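You operate a simulated robot arm through the tools that you are given. There is no shell and no other tool.

You are at the controls of a simulated robot arm. One attempt, no reset.

TASK
Put things in order on the bare end of the long desk. At the end: the yellow flask stands where the orange drying sachet stood; the orange drying sachet from the bare end of the long desk is on the white cover carton (marked "COVERS"); the grey creased carton and the yellow rolled strap on the bare end of the long desk have changed places; whatever was shut is shut again. Leave all else as you found it, and nothing knocked over.
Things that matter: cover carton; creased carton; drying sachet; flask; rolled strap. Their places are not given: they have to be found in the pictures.

It is judged by the outcome, as a careful person would: the job done as asked, and still so three seconds after it is handed in. It fails if anything else is knocked over, pushed out of place, dropped, spilled or broken. A push-on lid holds only when it is set on centred and level and pressed home; a screw cap is set on level and turned clockwise until tight.

THE ROBOT
A 7-joint arm with a two-finger parallel gripper, fixed in place. Base frame: the origin is at the foot of the arm, x ahead of it, y to its left, z up; the work surface is at about z = 0. Units: cm, degrees, N and s.
With the tool pointing down near the work surface it reaches from about 22 to 58 cm from the base axis. Its first joint turns from -66.0 to 66.0 degrees. Payload 2.5 kg.
Tool frame: the origin (TCP) lies between the finger pads and is the grasp point; the fingertips stand 2.3 cm ahead of it; z points along the fingers, y is the line along which they close. Largest opening 9.4 cm; finger width 3.8, thickness 1; the body of the gripper, 5.4 by 9.6 cm, starts 3.9 cm behind the TCP.
Orientation is that of the tool frame in the base frame, as a unit quaternion [w, x, y, z]. With the fingers straight down and closing along the base's y, the tool's x points along the base's -x, its y along +y and its z along -z.

THE INTERFACE
- The arm moves only by the tool apply_moves. Its argument "motion" is a list of rows, each a list of 7 numbers: the shift along the tool's x, y, z in cm, then the turn, a rotation vector about the tool's x, y, z in degrees, then the closure, from 0 (fully open) to 1 (shut). In form: [[dx, dy, dz, ax, ay, az, claw], ...]. A call has 1 to 20 rows; each row shifts and turns the commanded pose from where the row before left it, along the tool's axes as they then stand. Each row takes 0.2 s and may step no farther than 5 cm and 8.6 degrees from the row before; otherwise, or with a gripper value out of range, the whole call is refused. Where a pose cannot be reached the arm comes as near as it can. A force on the tool above 40 N (or 10 N above the force at the start of the call, whichever is more), or a blocked arm, ends the call early, and 0.2 s more pass. Each finger travels about 10.8 cm/s and halts on what it meets, pressing with about 24 N; the grip force reading is that of the motor and also rises with nothing between the fingers. The clock runs only during rows and for 0.2 s after the last one: add rows that do not move to give the fingers time. The reply holds the time, the measured pose of the TCP, the force on the tool along the base axes, the opening and the grip force, in the units named above and with some noise, with the torque about the TCP (base axes, N m) and any sound that the robot's microphone picked up, and new pictures: "show" is both (left out), scene, wrist or none.
- Cameras (640 x 400 px; columns grow to the right, rows downward): "scene" is fixed at [9.18, -39.53, 54.1]; the picture's right is [0.97, -0.23, 0.00], its down [-0.14, -0.57, -0.81] and it looks along [0.19, 0.79, -0.58] (base axes); focal length 318 px, centre (320, 200). "wrist" rides on the gripper at [8.6, 1.6, -7.4] in the tool frame; the picture's right is [-0.18, 0.98, 0.00], its down [-0.58, -0.11, -0.81] and it looks along [-0.79, -0.15, 0.59] (tool axes); focal length 243 px, centre (320, 200).
- probe_pixels(camera, pixels): for up to 12 pixels [column, row] of the newest picture of that camera ("zoom" is the newest enlarged one), the place [x, y, z] in the base frame of the surface seen there, good to about 0.2 cm. The clock stands still meanwhile.
- enlarge(camera, box): a new picture of the part [left, top, right, bottom] of that camera's present view, enlarged. The clock stands still meanwhile.
- hand_in(): hands the job in; it is judged then, once.

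Unless the task says otherwise, let go and move clear before handing in.

The tools are called after ">>>" as name(argument=value, ...) on one line, values as JSON. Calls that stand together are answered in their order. apply_moves: Moves the arm, as the interface text tells. Its arguments: {"type":"object","properties":{"motion":{"type":"array"},"show":{"type":"string","enum":["both","scene","wrist","none"]}},"required":["motion"]} The other tools are called the same way: probe_pixels (camera, pixels) gives the place of the surface under pixels of a picture; enlarge (camera, box) takes an enlarged picture of a part of a camera's view; hand_in () hands the job in.

At the start:

```text
time: 0.0
tool_pos: [33.45, 23.75, 28.24]
orientation: [0.0, 0.0, 1.0, 0.0]
ft_force: [-0.5, -0.1, 0.0]
wrist_torque: [-0.01, -0.01, 0.0]
gripper_width: 9.37
gripper_force: 0.1
```

scene: 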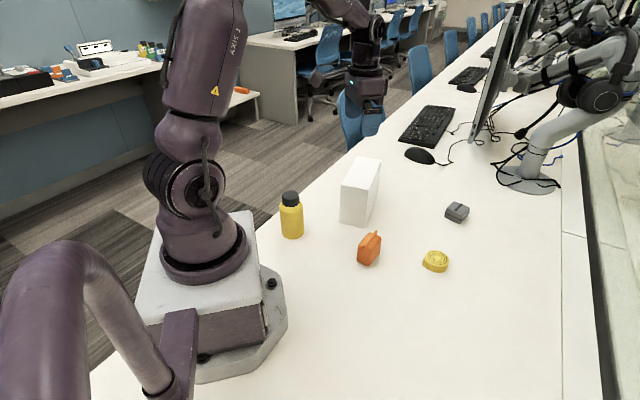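
wrist: 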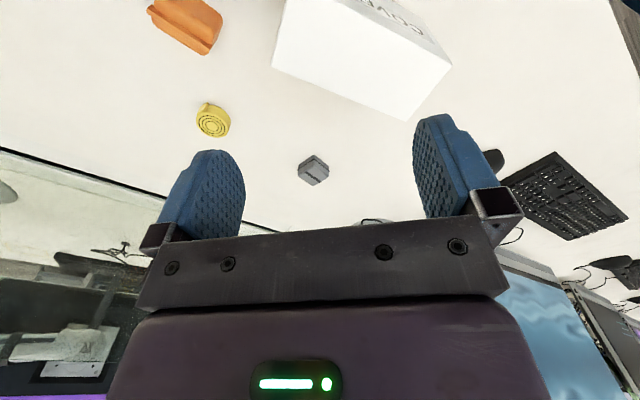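

The scene shows the yellow flask near (291,215), the orange sachet near (369,248), the white carton near (360,190), the grey carton near (457,212) and the yellow strap near (435,261). I will enlarge that area and probe the objects to measure them.

>>> enlarge(camera="scene", box=[260, 140, 500, 290])

>>> probe_pixels(camera="scene", pixels=[[291, 192], [291, 215], [292, 236], [369, 233], [369, 248], [369, 262], [362, 165], [457, 206], [457, 218], [435, 255], [435, 262], [400, 300]])

>>> enlarge(camera="wrist", box=[130, 0, 460, 206])

```text
2.67 times, centred on (380, 215) of scene
```

zoom: 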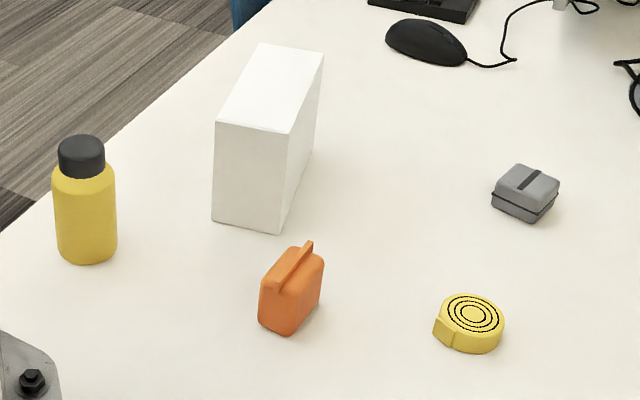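

```text
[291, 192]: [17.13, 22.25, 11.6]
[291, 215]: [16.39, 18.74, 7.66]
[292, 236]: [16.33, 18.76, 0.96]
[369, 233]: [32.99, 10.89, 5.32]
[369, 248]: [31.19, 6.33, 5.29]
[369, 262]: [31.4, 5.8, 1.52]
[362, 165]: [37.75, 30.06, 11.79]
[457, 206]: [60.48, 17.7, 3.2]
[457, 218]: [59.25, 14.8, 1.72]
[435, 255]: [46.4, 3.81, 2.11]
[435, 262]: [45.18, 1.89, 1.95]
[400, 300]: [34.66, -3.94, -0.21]
```

```text
1.94 times, centred on (295, 103) of wrist
```

zoom: 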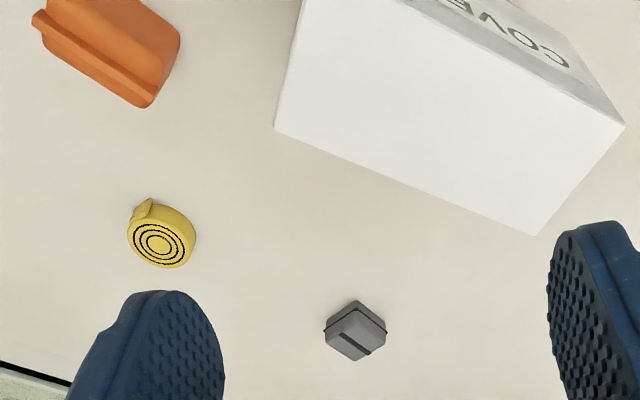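

The grey carton sits near (60,17), about 62 cm out, so its exact place matters. I will enlarge each object and probe its outline.

>>> enlarge(camera="scene", box=[420, 190, 484, 230])

>>> probe_pixels(camera="scene", pixels=[[445, 213], [446, 206], [455, 202], [469, 207], [461, 213], [459, 222], [468, 215], [445, 215], [456, 201], [457, 223], [450, 210], [465, 206]])

>>> enlarge(camera="scene", box=[404, 240, 468, 280])

>>> probe_pixels(camera="zoom", pixels=[[200, 180], [420, 200], [310, 120], [310, 250], [320, 190], [200, 270], [240, 290], [320, 300], [430, 260], [260, 140], [400, 140], [195, 220]])

>>> enlarge(camera="scene", box=[337, 225, 401, 265])

```text
10.00 times, centred on (452, 210) of scene
```

zoom: 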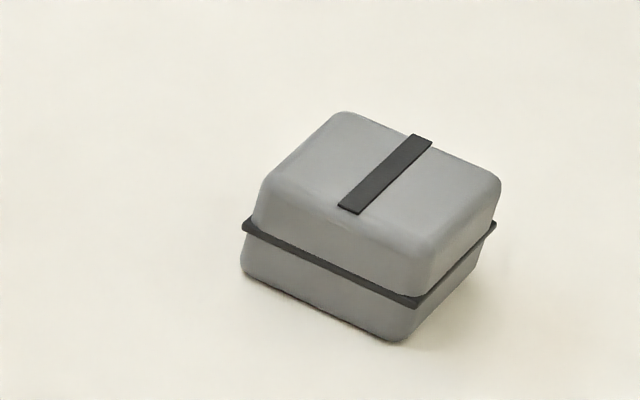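

```text
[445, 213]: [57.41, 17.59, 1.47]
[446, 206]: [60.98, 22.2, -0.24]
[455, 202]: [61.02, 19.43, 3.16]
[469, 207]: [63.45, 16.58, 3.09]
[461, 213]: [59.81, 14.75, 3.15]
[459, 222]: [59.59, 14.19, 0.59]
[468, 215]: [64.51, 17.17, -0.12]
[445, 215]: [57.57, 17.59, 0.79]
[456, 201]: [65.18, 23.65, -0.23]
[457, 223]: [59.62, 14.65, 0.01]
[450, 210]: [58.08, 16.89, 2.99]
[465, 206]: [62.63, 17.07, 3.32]
```

```text
10.00 times, centred on (436, 260) of scene
```

zoom: 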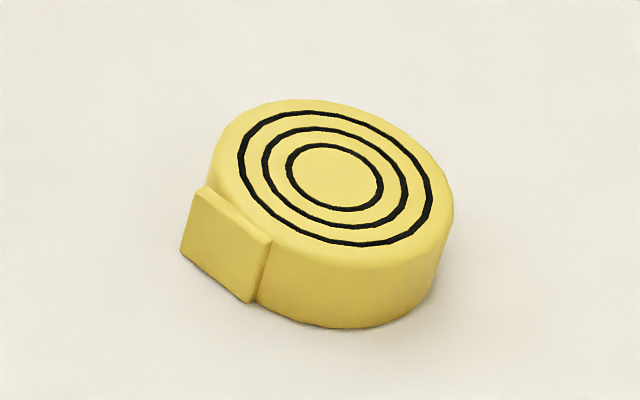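

```text
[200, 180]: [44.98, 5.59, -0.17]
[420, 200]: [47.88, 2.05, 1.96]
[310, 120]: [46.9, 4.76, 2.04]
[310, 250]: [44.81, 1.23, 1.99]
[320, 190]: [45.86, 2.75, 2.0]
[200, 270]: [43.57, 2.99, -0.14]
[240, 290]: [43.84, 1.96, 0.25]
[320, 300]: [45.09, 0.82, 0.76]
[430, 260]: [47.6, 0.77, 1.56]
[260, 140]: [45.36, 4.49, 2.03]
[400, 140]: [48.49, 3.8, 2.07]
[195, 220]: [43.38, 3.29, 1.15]
```

```text
10.00 times, centred on (369, 245) of scene
```

zoom: 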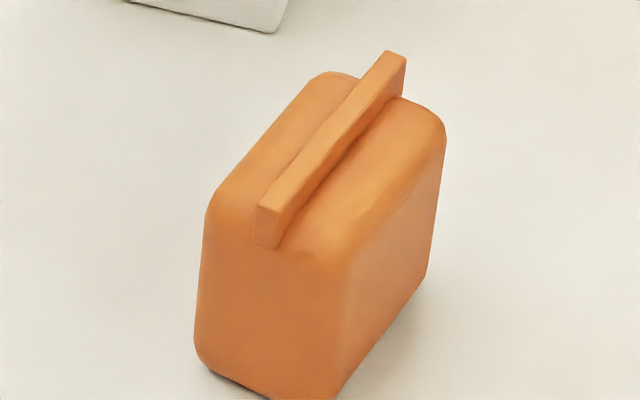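

The grey carton is roughly 4.5 cm wide and 3.2 cm tall, the strap is about 5 cm across and 2 cm tall, and the sachet has a ridge on top. I will probe the sachet zoom, then the white carton and the flask.

>>> probe_pixels(camera="zoom", pixels=[[268, 210], [395, 62], [210, 195], [340, 265], [440, 130], [325, 80], [200, 340], [330, 385], [425, 280], [270, 320], [390, 210], [235, 215]])

>>> enlarge(camera="scene", box=[320, 145, 400, 235])

>>> probe_pixels(camera="scene", pixels=[[343, 186], [367, 191], [358, 159], [379, 161], [341, 220], [364, 227], [377, 195], [360, 175], [354, 205], [370, 205], [378, 180], [350, 185]])

>>> enlarge(camera="scene", box=[259, 185, 323, 245])

>>> probe_pixels(camera="scene", pixels=[[284, 195], [297, 195], [290, 192], [281, 215], [302, 215], [291, 225], [283, 235], [300, 236], [291, 205], [291, 198], [286, 202], [298, 202]])

```text
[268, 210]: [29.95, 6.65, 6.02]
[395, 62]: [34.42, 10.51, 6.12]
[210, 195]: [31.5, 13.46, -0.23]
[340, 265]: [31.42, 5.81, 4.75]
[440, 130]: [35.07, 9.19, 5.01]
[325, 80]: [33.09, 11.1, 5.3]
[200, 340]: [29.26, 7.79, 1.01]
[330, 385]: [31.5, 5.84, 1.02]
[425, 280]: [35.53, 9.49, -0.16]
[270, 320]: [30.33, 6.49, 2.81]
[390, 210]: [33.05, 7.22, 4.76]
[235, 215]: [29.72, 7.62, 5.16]
```

```text
4.44 times, centred on (360, 190) of scene
```

zoom: 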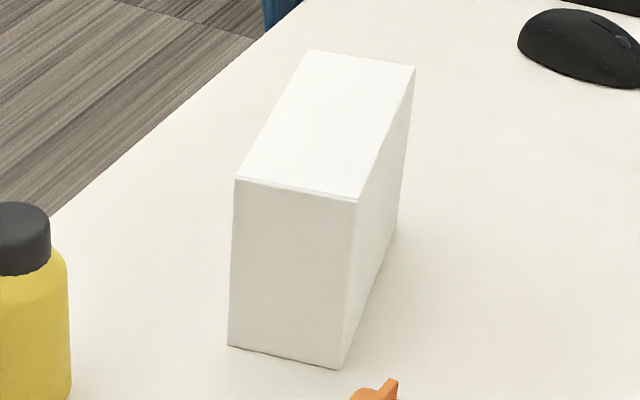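

```text
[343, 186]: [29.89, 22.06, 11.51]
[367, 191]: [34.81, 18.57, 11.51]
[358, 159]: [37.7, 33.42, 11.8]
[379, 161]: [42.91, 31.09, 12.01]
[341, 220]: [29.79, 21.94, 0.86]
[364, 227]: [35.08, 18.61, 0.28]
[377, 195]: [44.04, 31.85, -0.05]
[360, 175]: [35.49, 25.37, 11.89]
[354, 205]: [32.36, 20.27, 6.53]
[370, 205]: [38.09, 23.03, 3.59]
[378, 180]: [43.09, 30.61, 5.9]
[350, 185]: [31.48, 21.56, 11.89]
```

```text
6.67 times, centred on (291, 215) of scene
```

zoom: 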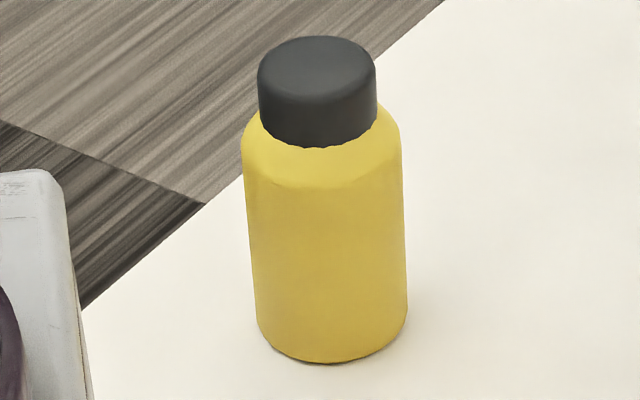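

```text
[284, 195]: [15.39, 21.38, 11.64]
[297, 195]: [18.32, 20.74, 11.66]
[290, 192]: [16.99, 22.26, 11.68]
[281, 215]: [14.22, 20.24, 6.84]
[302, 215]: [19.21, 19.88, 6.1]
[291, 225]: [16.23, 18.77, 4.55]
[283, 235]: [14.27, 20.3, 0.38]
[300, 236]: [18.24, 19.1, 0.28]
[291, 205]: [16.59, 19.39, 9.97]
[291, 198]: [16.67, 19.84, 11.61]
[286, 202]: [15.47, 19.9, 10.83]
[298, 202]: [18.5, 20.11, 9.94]
```

The measurements so far, in cm:

| Object | Centre or place | Size | Orientation |
|---|---|---|---|
| White carton | top at z≈12; corners (29.9,22), (35,18.5), (43.2,31), (38,34) | – | – |
| Sachet | (32.25,8.5) | about 5.6 x 3.3 x 5.2, plus ridge to 6.1 | long axis at about 41° |
| Flask | (16.75,21.2) | radius about 2.5, height 11.7 | – |
| Grey carton | (60.4,17.0) | – | – |

I will move above the sachet and yaw the tool about 41° to line up.

>>> apply_moves(motion=[[0.3, -3.81, 2.0, 0, 0, 0, 0], [0.3, -3.81, 2.0, 0, 0, 0, 0], [0.3, -3.81, 2.0, 0, 0, 0, 0], [0.3, -3.82, 2.0, 0, 0, 0, 0], [0, 0, 0, 0, 0, -8.2, 0], [0, 0, 0, 0, 0, -8.2, 0], [0, 0, 0, 0, 0, -8.2, 0], [0, 0, 0, 0, 0, -8.2, 0], [0, 0, 0, 0, 0, -8, 0], [0, 0, 0, 0, 0, 0, 0]])

```text
time: 2.2
tool_pos: [32.32, 8.54, 20.36]
orientation: [0.0, -0.349, 0.937, 0.0]
ft_force: [-1.0, 0.4, 0.6]
wrist_torque: [0.04, -0.03, 0.02]
gripper_width: 9.39
gripper_force: 0.0
```

scene: 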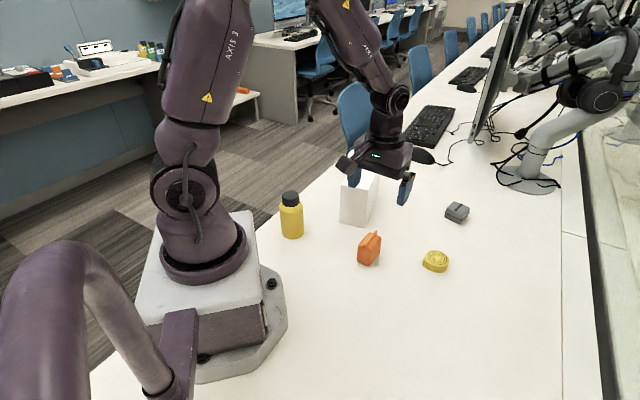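
wrist: 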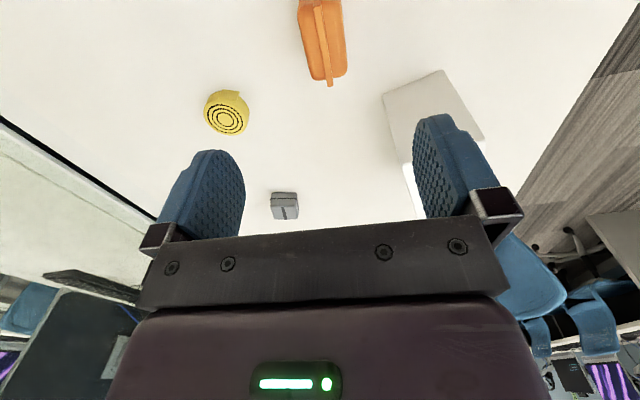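

The wrist view shows the sachet between the finger columns, with the ridge running from about (318,0) to (330,87). I will probe its edges from this view to refine the centre and yaw.

>>> probe_pixels(camera="wrist", pixels=[[330, 80], [321, 20], [328, 60], [305, 40], [340, 40], [312, 72], [343, 68], [301, 10], [342, 10], [318, 5]])

>>> enlarge(camera="wrist", box=[270, 0, 398, 100])

>>> probe_pixels(camera="zoom", pixels=[[150, 200], [190, 350], [375, 340], [360, 150], [220, 60], [290, 400], [250, 300], [300, 420]])

```text
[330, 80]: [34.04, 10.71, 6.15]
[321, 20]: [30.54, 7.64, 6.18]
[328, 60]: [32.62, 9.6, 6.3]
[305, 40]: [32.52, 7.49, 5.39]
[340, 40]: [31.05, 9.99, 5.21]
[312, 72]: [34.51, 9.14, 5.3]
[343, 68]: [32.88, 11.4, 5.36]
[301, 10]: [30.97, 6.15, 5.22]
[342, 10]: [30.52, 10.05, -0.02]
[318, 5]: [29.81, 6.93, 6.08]
```

```text
4.00 times, centred on (334, 50) of wrist
```

zoom: 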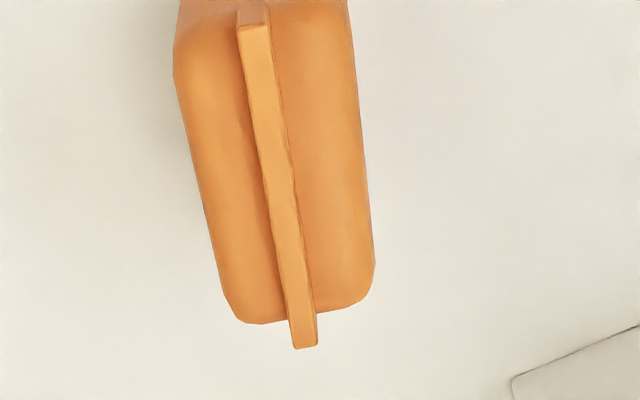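

```text
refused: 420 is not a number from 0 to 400
```

The wrist probes put the sachet centre at about (31.95,8.8) with yaw about 41°, so I need a shift of about 0.4 cm along tool y. I will shift and descend to z≈3.2 with the fingers open.

>>> apply_moves(motion=[[0, 0.4, 3, 0, 0, 0, 0], [0, 0, 4, 0, 0, 0, 0], [0, 0, 4, 0, 0, 0, 0], [0, 0, 3, 0, 0, 0, 0], [0, 0, 2, 0, 0, 0, 0], [0, 0, 1.15, 0, 0, 0, 0], [0, 0, 0, 0, 0, 0, 0]])

```text
time: 3.8
tool_pos: [32.34, 8.91, 3.27]
orientation: [0.0, -0.349, 0.937, 0.0]
ft_force: [-0.6, -0.3, 0.5]
wrist_torque: [-0.03, 0.0, 0.02]
gripper_width: 9.41
gripper_force: 0.1
```

scene: 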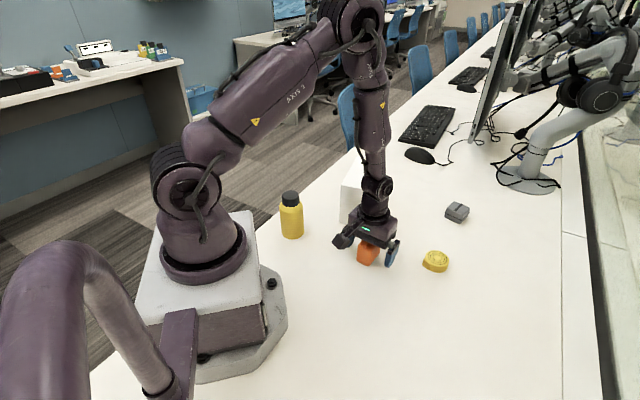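
wrist: 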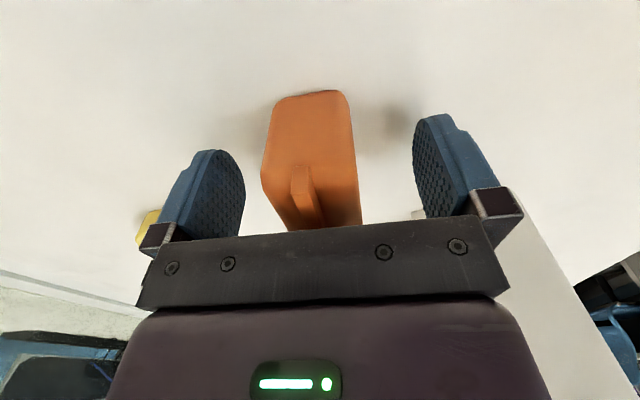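

The sachet stands centred between the open fingers, with its near face at columns 263–355 and the finger pads at 245 and 414. I will close gradually and read the opening and force.

>>> apply_moves(motion=[[0, 0, 0, 0, 0, 0, 0.3], [0, 0, 0, 0, 0, 0, 0.5], [0, 0, 0, 0, 0, 0, 0.6], [0, 0, 0, 0, 0, 0, 0.65], [0, 0, 0, 0, 0, 0, 0.7], [0, 0, 0, 0, 0, 0, 0.7], [0, 0, 0, 0, 0, 0, 0.7]], show="wrist")

```text
time: 5.4
tool_pos: [32.17, 8.86, 3.16]
orientation: [0.0, -0.349, 0.937, 0.0]
ft_force: [-0.4, -1.1, -0.1]
wrist_torque: [-0.02, 0.01, 0.04]
gripper_width: 3.56
gripper_force: 23.7
```

wrist: 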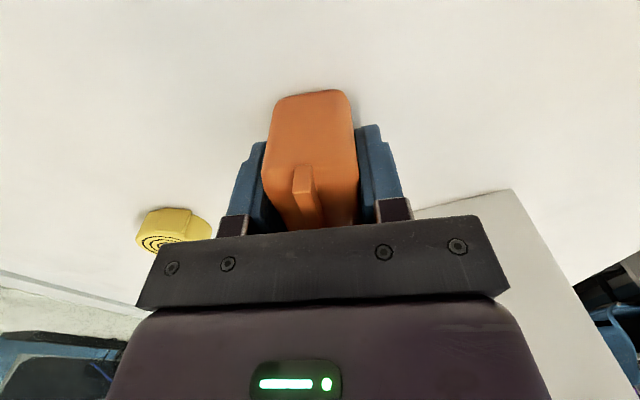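

The sachet is held at an opening of 3.56 cm with 23.7 N, and its original centre is about (32.05,8.8). I will lift it straight up, carry it over the white carton top at about (36.5,26.2), and line it up with the carton's long axis.

>>> apply_moves(motion=[[0, 0, -1.5, 0, 0, 0, 0.7], [0, 0, -3, 0, 0, 0, 0.7], [0, 0, -4, 0, 0, 0, 0.7], [0, 0, -4, 0, 0, 0, 0.7], [0, 0, -4, 0, 0, 0, 0.7], [0, 0, -3.5, 0, 0, 0, 0.7], [-2.0, 1.4, 0, 0, 0, 0, 0.7], [-2.95, 2.05, 0, 0, 0, 0, 0.7], [-2.95, 2.05, 0, 0, 0, 0, 0.7], [-2.95, 2.05, 0, 0, 0, 0, 0.7], [-2.5, 1.7, 0, 0, 0, 0, 0.7], [-1.42, 0.98, 0, 0, 0, 0, 0.7], [0, 0, 0, 0, 0, -7.5, 0.7], [0, 0, 0, 0, 0, -7.5, 0.7], [0, 0, 0, 0, 0, 0, 0.7]])

```text
time: 8.6
tool_pos: [36.63, 26.29, 23.14]
orientation: [0.0, -0.468, 0.884, 0.0]
ft_force: [0.6, -0.2, 0.2]
wrist_torque: [0.03, -0.01, 0.01]
gripper_width: 3.57
gripper_force: 23.7
```

scene: 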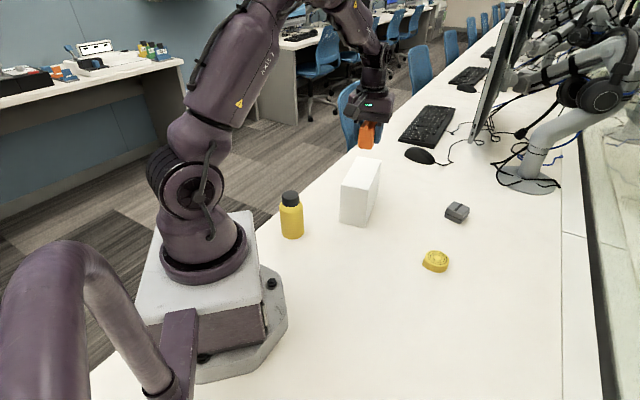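
wrist: 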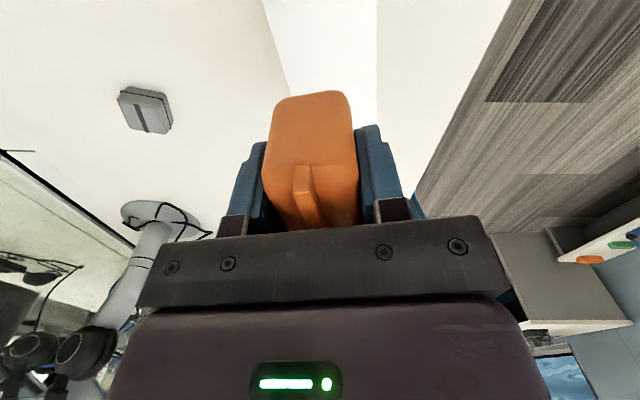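

The sachet hangs over the carton, and the wrist view shows the carton's edges near columns 270 and 377. I will probe those edges and the held sachet to check alignment before lowering.

>>> probe_pixels(camera="wrist", pixels=[[268, 20], [275, 45], [285, 80], [375, 20], [376, 60], [320, 40], [300, 20], [350, 20], [372, 100], [310, 120], [380, 60], [262, 20]])

>>> enlarge(camera="scene", box=[310, 80, 420, 235])

>>> probe_pixels(camera="scene", pixels=[[343, 185], [367, 190], [358, 159], [380, 162], [350, 184], [360, 186], [372, 178], [350, 173], [367, 130], [360, 147], [371, 148], [365, 146]])

```text
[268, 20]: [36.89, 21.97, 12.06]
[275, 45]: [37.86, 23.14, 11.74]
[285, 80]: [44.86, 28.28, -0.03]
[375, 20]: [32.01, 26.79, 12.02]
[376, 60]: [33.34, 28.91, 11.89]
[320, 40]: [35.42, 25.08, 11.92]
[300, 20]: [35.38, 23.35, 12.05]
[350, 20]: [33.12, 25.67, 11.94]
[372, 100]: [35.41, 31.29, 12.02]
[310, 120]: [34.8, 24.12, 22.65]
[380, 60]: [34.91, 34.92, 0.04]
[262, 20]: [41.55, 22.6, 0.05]
```

```text
2.58 times, centred on (365, 158) of scene
```

zoom: 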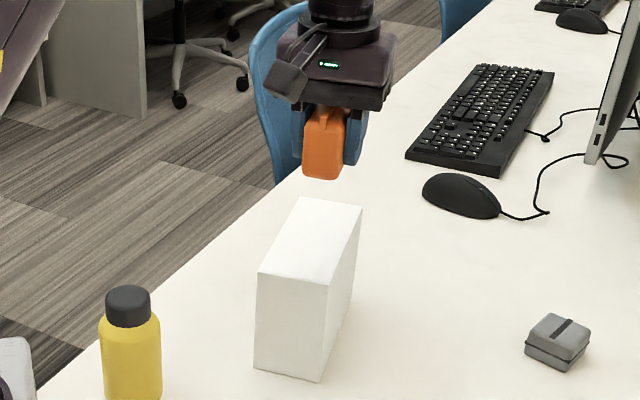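

```text
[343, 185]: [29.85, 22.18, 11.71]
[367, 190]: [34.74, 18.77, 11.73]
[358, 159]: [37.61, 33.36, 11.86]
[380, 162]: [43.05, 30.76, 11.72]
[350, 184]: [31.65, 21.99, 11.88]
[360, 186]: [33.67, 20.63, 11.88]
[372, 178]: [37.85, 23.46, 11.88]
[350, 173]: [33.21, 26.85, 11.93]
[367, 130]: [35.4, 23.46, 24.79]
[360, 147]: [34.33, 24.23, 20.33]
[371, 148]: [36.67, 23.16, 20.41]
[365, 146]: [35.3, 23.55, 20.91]
```

The carton's top edges centre about 0.4 cm toward tool +y from the present TCP, and its top is at z≈11.9. I will shift 0.4 cm and lower to just above contact.

>>> apply_moves(motion=[[0, 0.4, 1.0, 0, 0, 0, 0.7], [0, 0, 2.5, 0, 0, 0, 0.7], [0, 0, 2, 0, 0, 0, 0.7], [0, 0, 1.3, 0, 0, 0, 0.7], [0, 0, 0.6, 0, 0, 0, 0.7], [0, 0, 0.3, 0, 0, 0, 0.7], [0, 0, 0, 0, 0, 0, 0.7]])

```text
time: 10.2
tool_pos: [36.18, 26.47, 15.42]
orientation: [0.0, -0.468, 0.884, 0.001]
ft_force: [-0.4, 0.3, 0.1]
wrist_torque: [0.01, -0.01, 0.01]
gripper_width: 3.53
gripper_force: 24.1
```

scene: 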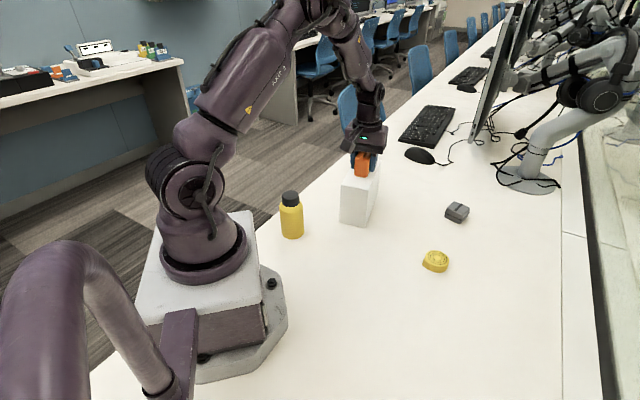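
wrist: 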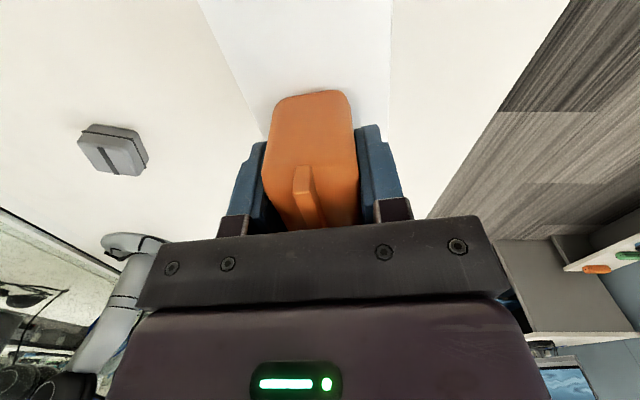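

The sachet's foot (columns 275–352) lies inside the carton top (columns about 247–389 at that row), and there is no contact yet. I will lower in small steps until it touches.

>>> apply_moves(motion=[[0, 0, 0.1, 0, 0, 0, 0.7], [0, 0, 0.1, 0, 0, 0, 0.7], [0, 0, 0.08, 0, 0, 0, 0.7], [0, 0, 0, 0, 0, 0, 0.7]], show="none")

```text
time: 11.2
tool_pos: [36.19, 26.43, 15.18]
orientation: [-0.001, -0.468, 0.884, 0.0]
ft_force: [0.3, 0.0, 0.3]
wrist_torque: [0.03, 0.0, -0.03]
gripper_width: 3.55
gripper_force: 23.9
```

>>> apply_moves(motion=[[0, 0, 0.07, 0, 0, 0, 0.7], [0, 0, 0.06, 0, 0, 0, 0.7], [0, 0, 0, 0, 0, 0, 0.7]], show="scene")

>>> enlarge(camera="scene", box=[330, 130, 410, 180])

```text
time: 12.0
tool_pos: [36.25, 26.52, 15.17]
orientation: [0.002, -0.468, 0.884, 0.001]
ft_force: [-5.3, -1.6, 18.9]
wrist_torque: [0.0, 0.08, 0.0]
gripper_width: 3.55
gripper_force: 24.0
```

scene: 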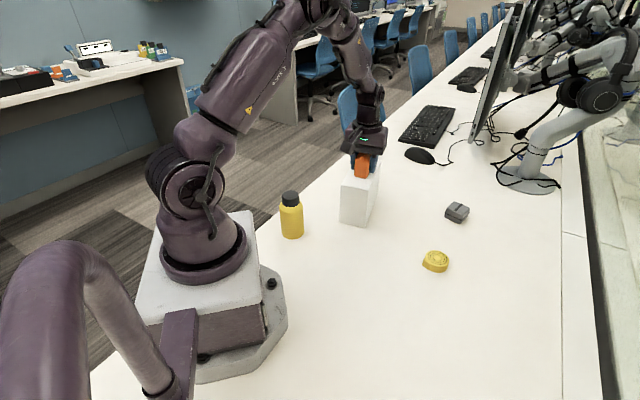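

```text
8.00 times, centred on (370, 155) of scene
```

zoom: 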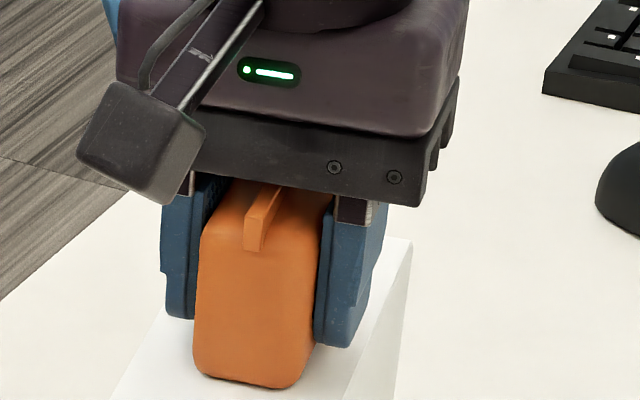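

The z force of 18.9 N shows the sachet is resting on the carton at TCP z≈15.17. I will ease up 0.06 cm, open gently, and check before rising.

>>> apply_moves(motion=[[0, 0, -0.06, 0, 0, 0, 0.7], [0, 0, 0, 0, 0, 0, 0.6], [0, 0, 0, 0, 0, 0, 0.55], [0, 0, 0, 0, 0, 0, 0.5], [0, 0, 0, 0, 0, 0, 0.45], [0, 0, 0, 0, 0, 0, 0.45]])

```text
time: 13.4
tool_pos: [36.18, 26.28, 15.16]
orientation: [0.0, -0.468, 0.884, 0.0]
ft_force: [0.5, -0.7, -1.0]
wrist_torque: [-0.02, 0.01, 0.02]
gripper_width: 5.19
gripper_force: 0.1
```

scene: 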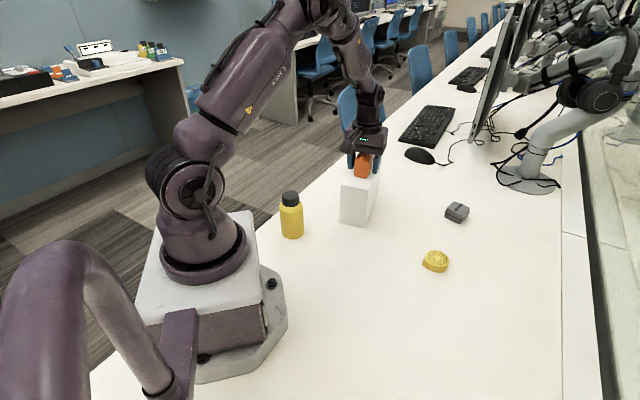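
wrist: 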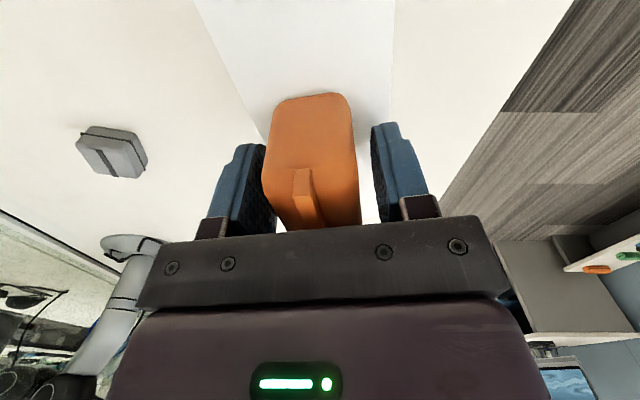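

The sachet stands freely on the carton and both fingers are clear of it. I will rise straight up, then travel over the flask at (16.75,21.2) with the fingers fully open.

>>> apply_moves(motion=[[0, 0, -1, 0, 0, 0, 0.45], [0, 0, -2.5, 0, 0, 0, 0.45], [0, 0, -3, 0, 0, 0, 0.45], [0, 0, -2.5, 0, 0, 0, 0.4], [1.8, 1.55, 0, 0, 0, 0, 0.2], [2.8, 2.42, 0, 0, 0, 0, 0], [3.0, 2.58, 0, 0, 0, 0, 0], [3.0, 2.58, 0, 0, 0, 0, 0], [2.8, 2.42, 0, 0, 0, 0, 0], [1.83, 1.58, 0, 0, 0, 0, 0], [0, 0, 0, 0, 0, 0, 0]])

```text
time: 15.8
tool_pos: [16.6, 21.14, 24.13]
orientation: [0.0, -0.467, 0.884, 0.0]
ft_force: [0.0, 0.0, -0.2]
wrist_torque: [0.0, 0.01, -0.02]
gripper_width: 9.4
gripper_force: 0.1
```

scene: 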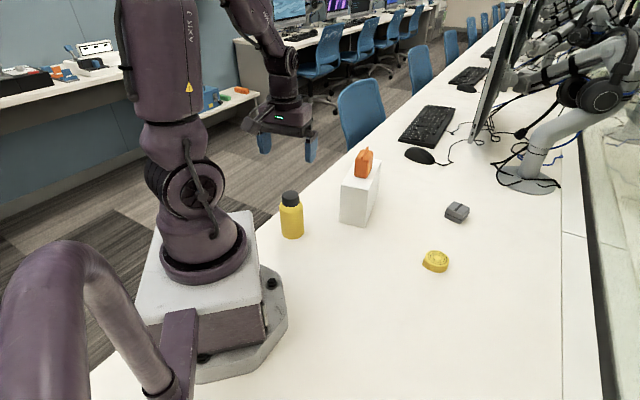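
wrist: 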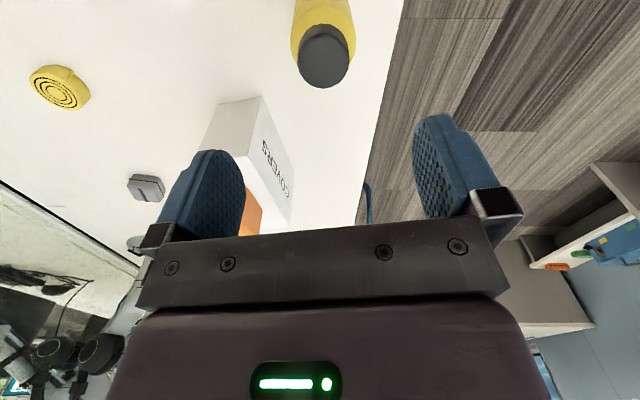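

The sachet stays upright on the carton at (364,163). The flask cap shows at about (324,55) in the wrist view, so I will probe its rim to centre on it.

>>> probe_pixels(camera="wrist", pixels=[[301, 55], [347, 52], [325, 84], [324, 30], [324, 55], [295, 45], [353, 45], [293, 25], [353, 20], [310, 10], [340, 10], [305, 60]])

>>> enlarge(camera="wrist", box=[260, 0, 388, 100])

```text
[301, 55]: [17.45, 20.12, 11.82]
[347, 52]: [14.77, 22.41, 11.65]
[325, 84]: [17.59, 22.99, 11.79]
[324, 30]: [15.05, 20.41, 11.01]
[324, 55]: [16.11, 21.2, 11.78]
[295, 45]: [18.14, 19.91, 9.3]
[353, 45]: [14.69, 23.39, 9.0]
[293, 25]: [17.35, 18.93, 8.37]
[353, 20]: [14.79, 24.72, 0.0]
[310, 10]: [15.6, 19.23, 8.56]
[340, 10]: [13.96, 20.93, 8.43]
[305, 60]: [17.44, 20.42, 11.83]
```

```text
4.00 times, centred on (324, 50) of wrist
```

zoom: 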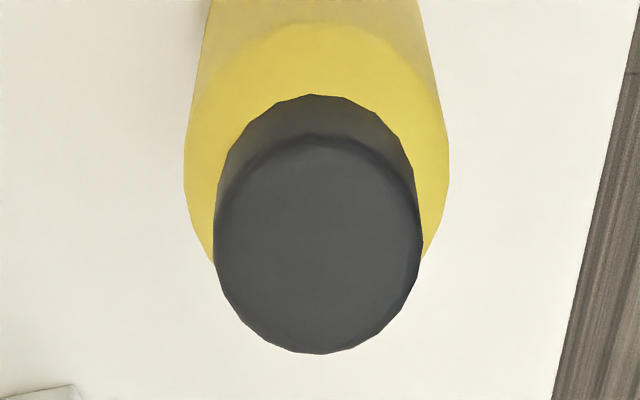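

The cap centre is about 0.3 cm toward tool +y from the TCP, with its top at z≈11.8. I will shift, descend to TCP z≈8.4 so the palm stays just clear of the cap, and check before closing.

>>> apply_moves(motion=[[0, 0.3, 2, 0, 0, 0, 0], [0, 0, 3.5, 0, 0, 0, 0], [0, 0, 3.5, 0, 0, 0, 0], [0, 0, 3, 0, 0, 0, 0], [0, 0, 2, 0, 0, 0, 0], [0, 0, 1.2, 0, 0, 0, 0], [0, 0, 0.4, 0, 0, 0, 0], [0, 0, 0, 0, 0, 0, 0]])

```text
time: 17.6
tool_pos: [16.49, 21.41, 8.45]
orientation: [0.0, -0.468, 0.884, 0.0]
ft_force: [-0.3, -0.4, -0.1]
wrist_torque: [-0.02, -0.03, 0.0]
gripper_width: 9.39
gripper_force: 0.1
```

scene: 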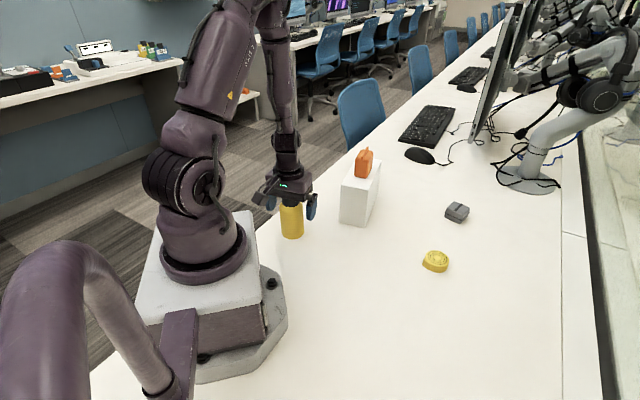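
wrist: 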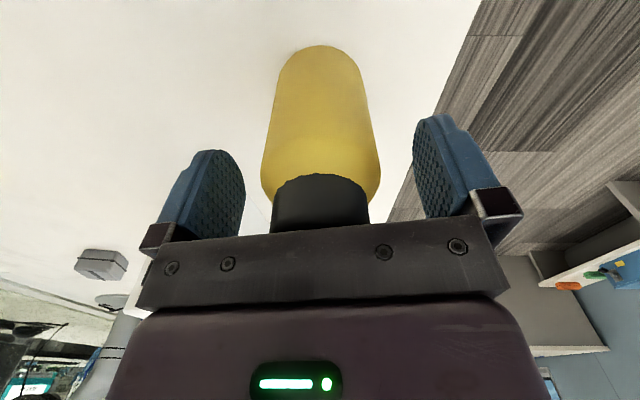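

The flask body (columns 261–381) is centred between the pads (244 and 413), and nothing touches yet. I will close slowly.

>>> apply_moves(motion=[[0, 0, 0, 0, 0, 0, 0.2], [0, 0, 0, 0, 0, 0, 0.35], [0, 0, 0, 0, 0, 0, 0.42], [0, 0, 0, 0, 0, 0, 0.46], [0, 0, 0, 0, 0, 0, 0.5], [0, 0, 0, 0, 0, 0, 0.54], [0, 0, 0, 0, 0, 0, 0.54], [0, 0, 0, 0, 0, 0, 0.54]])

```text
time: 19.4
tool_pos: [16.51, 21.48, 8.48]
orientation: [0.0, -0.467, 0.884, 0.0]
ft_force: [0.4, 0.0, 0.4]
wrist_torque: [0.0, -0.02, 0.01]
gripper_width: 5.71
gripper_force: 24.0
```

scene: 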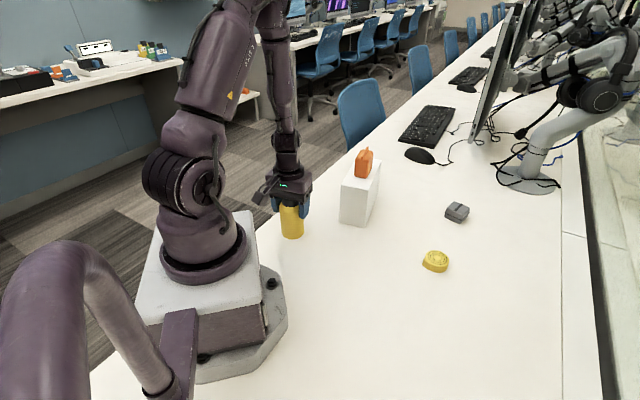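
wrist: 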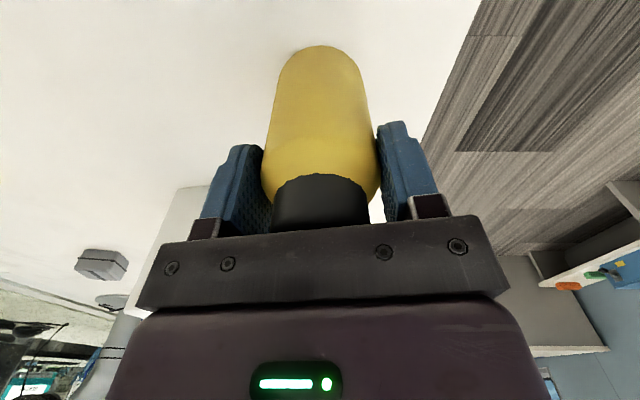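

The flask is gripped at an opening of 5.71 cm with 24 N. I will lift it about 8 cm and carry it level to the sachet's old place at (32.05,8.8), staying high.

>>> apply_moves(motion=[[0, 0, -0.5, 0, 0, 0, 0.54], [0, 0, -1.5, 0, 0, 0, 0.54], [0, 0, -2.5, 0, 0, 0, 0.54], [0, 0, -2.5, 0, 0, 0, 0.54], [0, 0, -1, 0, 0, 0, 0.54], [0.12, -1.5, 0, 0, 0, 0, 0.54], [0.25, -3, 0, 0, 0, 0, 0.54], [0.27, -3.3, 0, 0, 0, 0, 0.54], [0.27, -3.3, 0, 0, 0, 0, 0.54], [0.27, -3.3, 0, 0, 0, 0, 0.54], [0.25, -3, 0, 0, 0, 0, 0.54], [0.16, -1.7, 0, 0, 0, 0, 0.54], [0.07, -0.82, 0, 0, 0, 0, 0.54], [0, 0, 0, 0, 0, 0, 0.54]])

```text
time: 22.4
tool_pos: [32.19, 8.81, 16.49]
orientation: [0.0, -0.468, 0.884, 0.001]
ft_force: [-0.2, -0.2, -4.9]
wrist_torque: [0.0, 0.01, 0.02]
gripper_width: 5.75
gripper_force: 23.9
```

scene: 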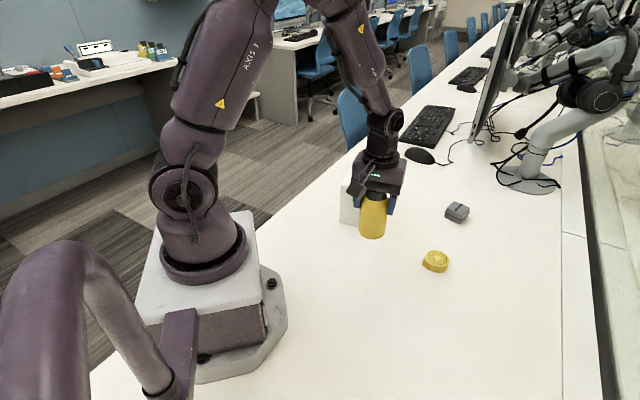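
wrist: 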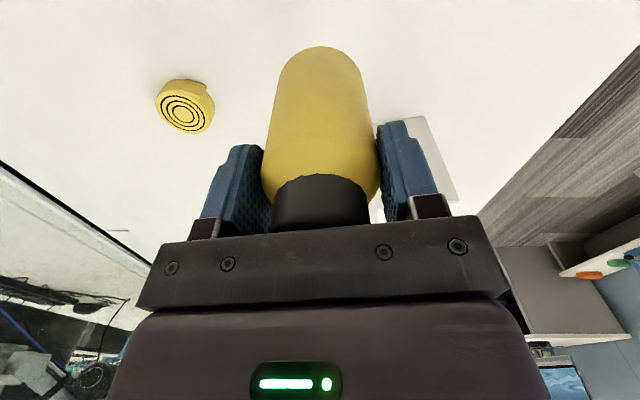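

The flask hangs straight, weighs about 4.9 N, and is over (32.1,8.8). I will lower it to just above the desk.

>>> apply_moves(motion=[[0, 0, 2, 0, 0, 0, 0.54], [0, 0, 2.5, 0, 0, 0, 0.54], [0, 0, 2, 0, 0, 0, 0.54], [0, 0, 1, 0, 0, 0, 0.54], [0, 0, 0.3, 0, 0, 0, 0.54], [0, 0, 0.08, 0, 0, 0, 0.54], [0, 0, 0, 0, 0, 0, 0.54]], show="scene")

```text
time: 24.0
tool_pos: [32.3, 8.78, 8.66]
orientation: [0.0, -0.468, 0.884, 0.0]
ft_force: [-0.5, -0.1, -4.8]
wrist_torque: [0.02, -0.05, 0.02]
gripper_width: 5.72
gripper_force: 23.7
```

scene: 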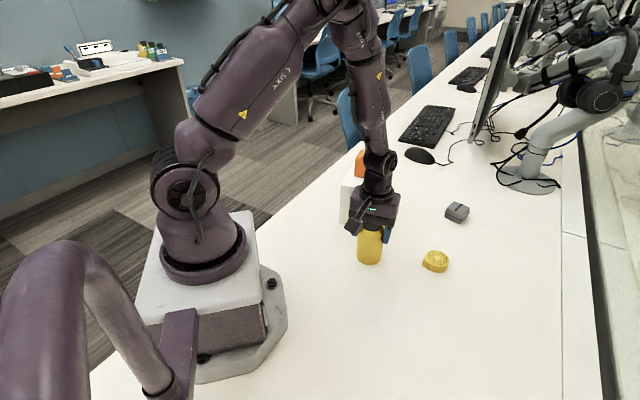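

The flask foot shows near (369,262), the same spot the sachet's foot had, and its weight is still carried by the arm. I will lower in fine steps until the desk takes it.

>>> apply_moves(motion=[[0, 0, 0.05, 0, 0, 0, 0.54], [0, 0, 0.05, 0, 0, 0, 0.54], [0, 0, 0.04, 0, 0, 0, 0.54], [0, 0, 0, 0, 0, 0, 0.54]], show="none")

```text
time: 25.0
tool_pos: [32.21, 8.66, 8.52]
orientation: [0.001, -0.468, 0.884, 0.0]
ft_force: [-2.7, 1.2, 5.7]
wrist_torque: [0.07, 0.33, -0.05]
gripper_width: 5.75
gripper_force: 24.2
```

The force went from -4.8 N to +5.7 N, so the flask is standing on the desk. I will ease up slightly and open slowly.

>>> apply_moves(motion=[[0, 0, -0.03, 0, 0, 0, 0.54], [0, 0, 0, 0, 0, 0, 0.4], [0, 0, 0, 0, 0, 0, 0.35], [0, 0, 0, 0, 0, 0, 0.28], [0, 0, 0, 0, 0, 0, 0.2], [0, 0, 0, 0, 0, 0, 0.2]])

```text
time: 26.4
tool_pos: [32.16, 8.78, 8.57]
orientation: [0.001, -0.468, 0.884, 0.0]
ft_force: [-0.1, -0.9, 0.0]
wrist_torque: [0.03, -0.01, 0.0]
gripper_width: 7.53
gripper_force: 0.0
```

scene: 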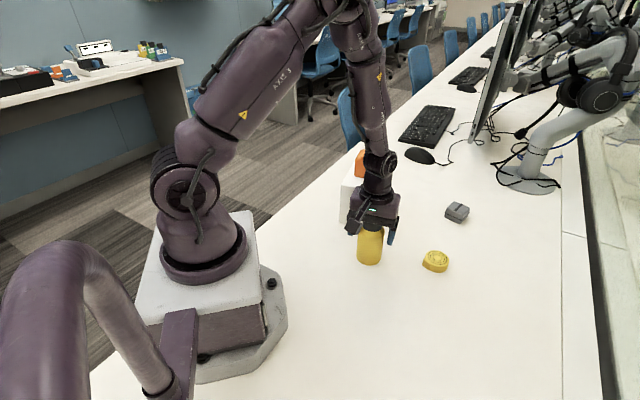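
wrist: 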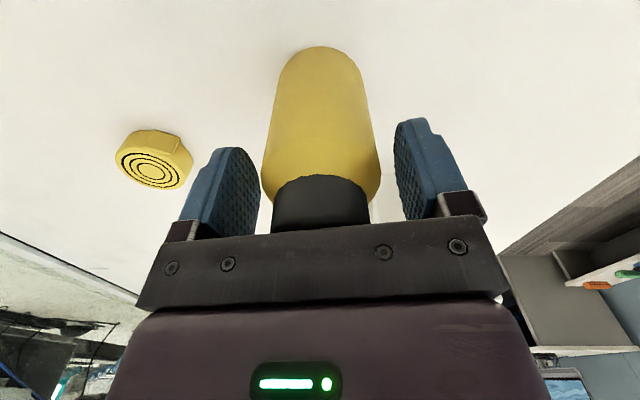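

The flask stands free on the sachet's old spot. I will rise straight off it, yaw to match the grey carton (about 29.5°), and move to where the wrist camera can see it.

>>> apply_moves(motion=[[0, 0, -1, 0, 0, 0, 0.2], [0, 0, -2.5, 0, 0, 0, 0.2], [0, 0, -3, 0, 0, 0, 0.2], [0, 0, -3, 0, 0, 0, 0.2], [0, 0, -2.5, 0, 0, 0, 0.2], [0, 0, 0, 0, 0, 6.6, 0], [0, 0, 0, 0, 0, 6.6, 0], [0, 0, 0, 0, 0, 6.6, 0], [0, 0, 0, 0, 0, 6.5, 0], [-2.4, -0.64, 0, 0, 0, 0, 0], [-3.5, -0.92, 0, 0, 0, 0, 0], [-3.5, -0.92, 0, 0, 0, 0, 0], [-3.5, -0.92, 0, 0, 0, 0, 0], [-2.4, -0.64, 0, 0, 0, 0, 0], [0, 0, 0, 0, 0, 0, 0]])

```text
time: 29.6
tool_pos: [47.43, 12.77, 20.35]
orientation: [-0.001, -0.255, 0.967, 0.0]
ft_force: [0.9, -0.6, 0.0]
wrist_torque: [-0.03, -0.02, -0.01]
gripper_width: 9.39
gripper_force: 0.0
```

scene: 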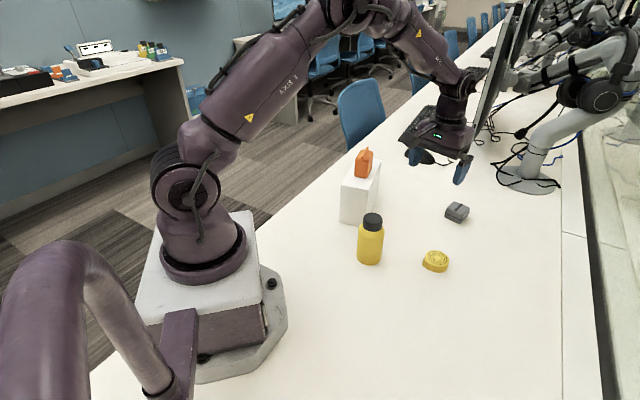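
wrist: 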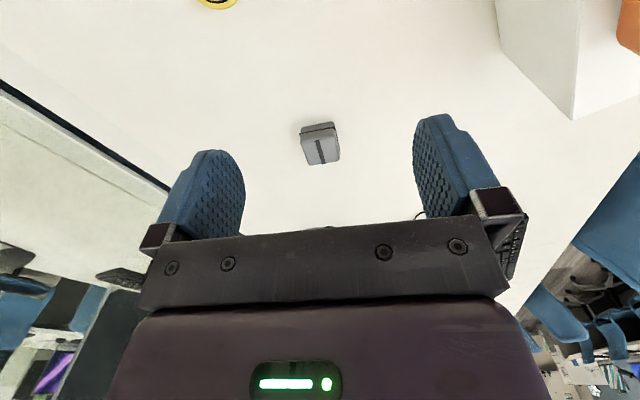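

The flask stands upright at (369,240), and the grey carton is now clear in the wrist view at about (320,143). I will enlarge it and probe it to fix its centre and yaw.

>>> enlarge(camera="wrist", box=[272, 108, 368, 168])

>>> probe_pixels(camera="wrist", pixels=[[302, 134], [334, 126], [340, 157], [308, 162], [318, 142], [324, 160], [320, 150], [301, 128], [335, 123], [341, 150], [312, 150], [332, 145]])

>>> enlarge(camera="scene", box=[337, 205, 401, 270])

>>> probe_pixels(camera="scene", pixels=[[369, 245], [358, 245], [382, 245], [370, 262], [372, 220], [364, 222], [380, 221], [372, 214]])

```text
6.67 times, centred on (320, 138) of wrist
```

zoom: 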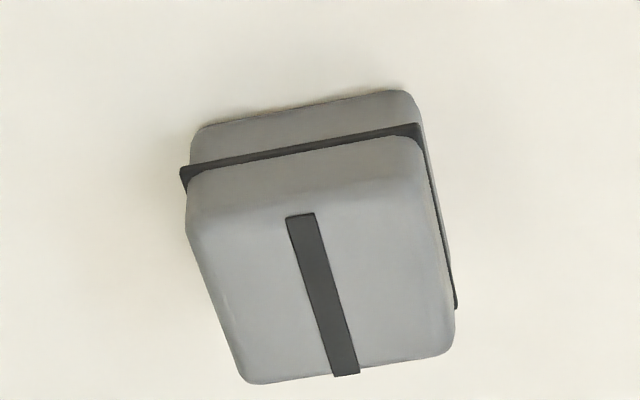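

```text
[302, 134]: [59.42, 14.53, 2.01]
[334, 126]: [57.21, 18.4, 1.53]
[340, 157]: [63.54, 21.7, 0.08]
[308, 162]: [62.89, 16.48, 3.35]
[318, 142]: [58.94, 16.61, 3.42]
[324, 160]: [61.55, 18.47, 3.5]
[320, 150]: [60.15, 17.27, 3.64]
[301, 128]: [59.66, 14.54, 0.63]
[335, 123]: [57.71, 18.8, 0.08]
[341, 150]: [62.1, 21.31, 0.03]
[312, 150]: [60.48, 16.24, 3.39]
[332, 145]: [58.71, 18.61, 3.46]
```

```text
6.15 times, centred on (369, 238) of scene
```

zoom: 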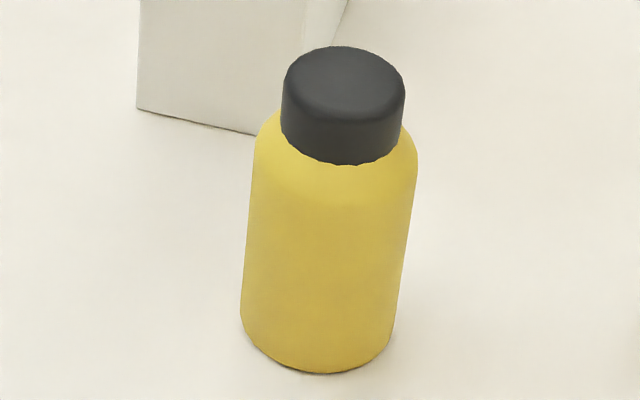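

```text
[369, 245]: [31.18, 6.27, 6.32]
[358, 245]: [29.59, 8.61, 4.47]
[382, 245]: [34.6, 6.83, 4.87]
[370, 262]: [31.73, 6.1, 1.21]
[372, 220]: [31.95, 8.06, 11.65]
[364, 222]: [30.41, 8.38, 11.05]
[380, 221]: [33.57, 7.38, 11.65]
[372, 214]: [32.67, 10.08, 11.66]
```

The flask reads as centred near (32.2,8.7). I will re-enlarge the grey carton in the wrist view and probe its rim corners to get its yaw precisely.

>>> enlarge(camera="wrist", box=[272, 108, 368, 168])

>>> probe_pixels(camera="zoom", pixels=[[185, 178], [415, 132], [452, 295], [200, 240], [230, 330], [430, 200], [445, 290], [250, 375], [430, 350], [305, 225], [342, 365], [325, 290]])

```text
6.67 times, centred on (320, 138) of wrist
```

zoom: 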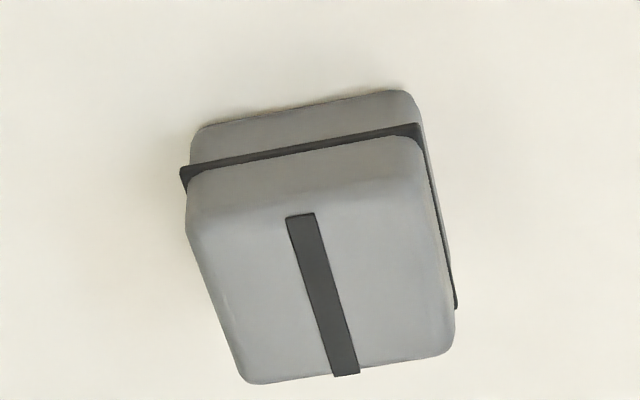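

```text
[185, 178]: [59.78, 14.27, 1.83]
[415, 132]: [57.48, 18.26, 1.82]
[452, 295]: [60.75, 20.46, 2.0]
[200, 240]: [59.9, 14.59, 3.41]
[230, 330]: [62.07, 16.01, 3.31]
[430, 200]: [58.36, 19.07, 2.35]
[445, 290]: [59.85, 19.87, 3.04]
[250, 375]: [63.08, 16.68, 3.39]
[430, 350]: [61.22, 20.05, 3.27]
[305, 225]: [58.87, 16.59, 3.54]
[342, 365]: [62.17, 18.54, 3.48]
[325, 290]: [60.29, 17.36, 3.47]
```

The carton's rim and stripe give a yaw of about 31°, a centre near (60.45,17.2) and a height of about 3.4. That is 62.8 cm out, so I will tilt the tool 22° outward and move to a hover pose about 10 cm up to test reach.

>>> apply_moves(motion=[[0, 0, 0, 0, 0, -1.5, 0], [0, 0, 0, 0, -7.4, 0, 0], [0, 0, 0, 0, -7.3, 0, 0], [0, 0, 0, 0, -7.3, 0, 0], [-1.57, -0.6, 3.1, 0, 0, 0, 0], [-1.57, -0.6, 3.1, 0, 0, 0, 0], [-1.57, -0.6, 3.1, 0, 0, 0, 0], [-1.57, -0.6, 3.1, 0, 0, 0, 0], [-1.57, -0.6, 2.3, 0, 0, 0, 0], [0, 0, 0, 0, 0, 0, 0], [0, 0, 0, 0, 0, 0, 0]])

```text
time: 32.0
tool_pos: [59.94, 16.74, 9.8]
orientation: [0.184, -0.262, 0.946, 0.052]
ft_force: [-0.3, 0.3, -0.5]
wrist_torque: [0.04, 0.02, 0.01]
gripper_width: 9.38
gripper_force: 0.0
```

scene: 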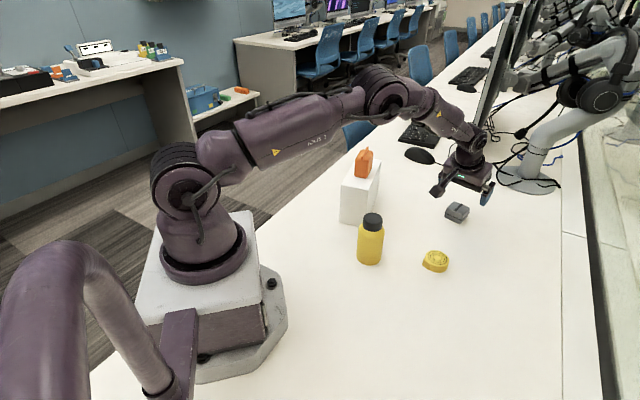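
wrist: 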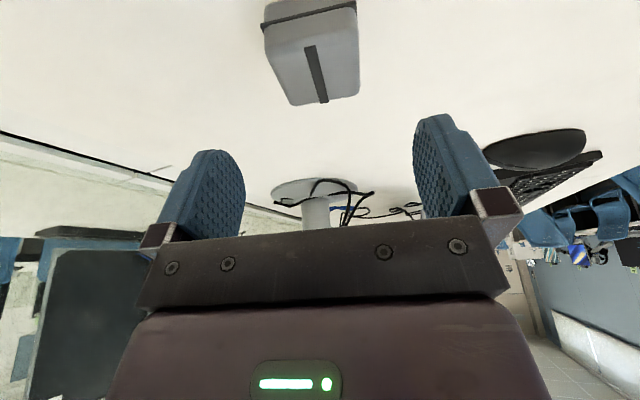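

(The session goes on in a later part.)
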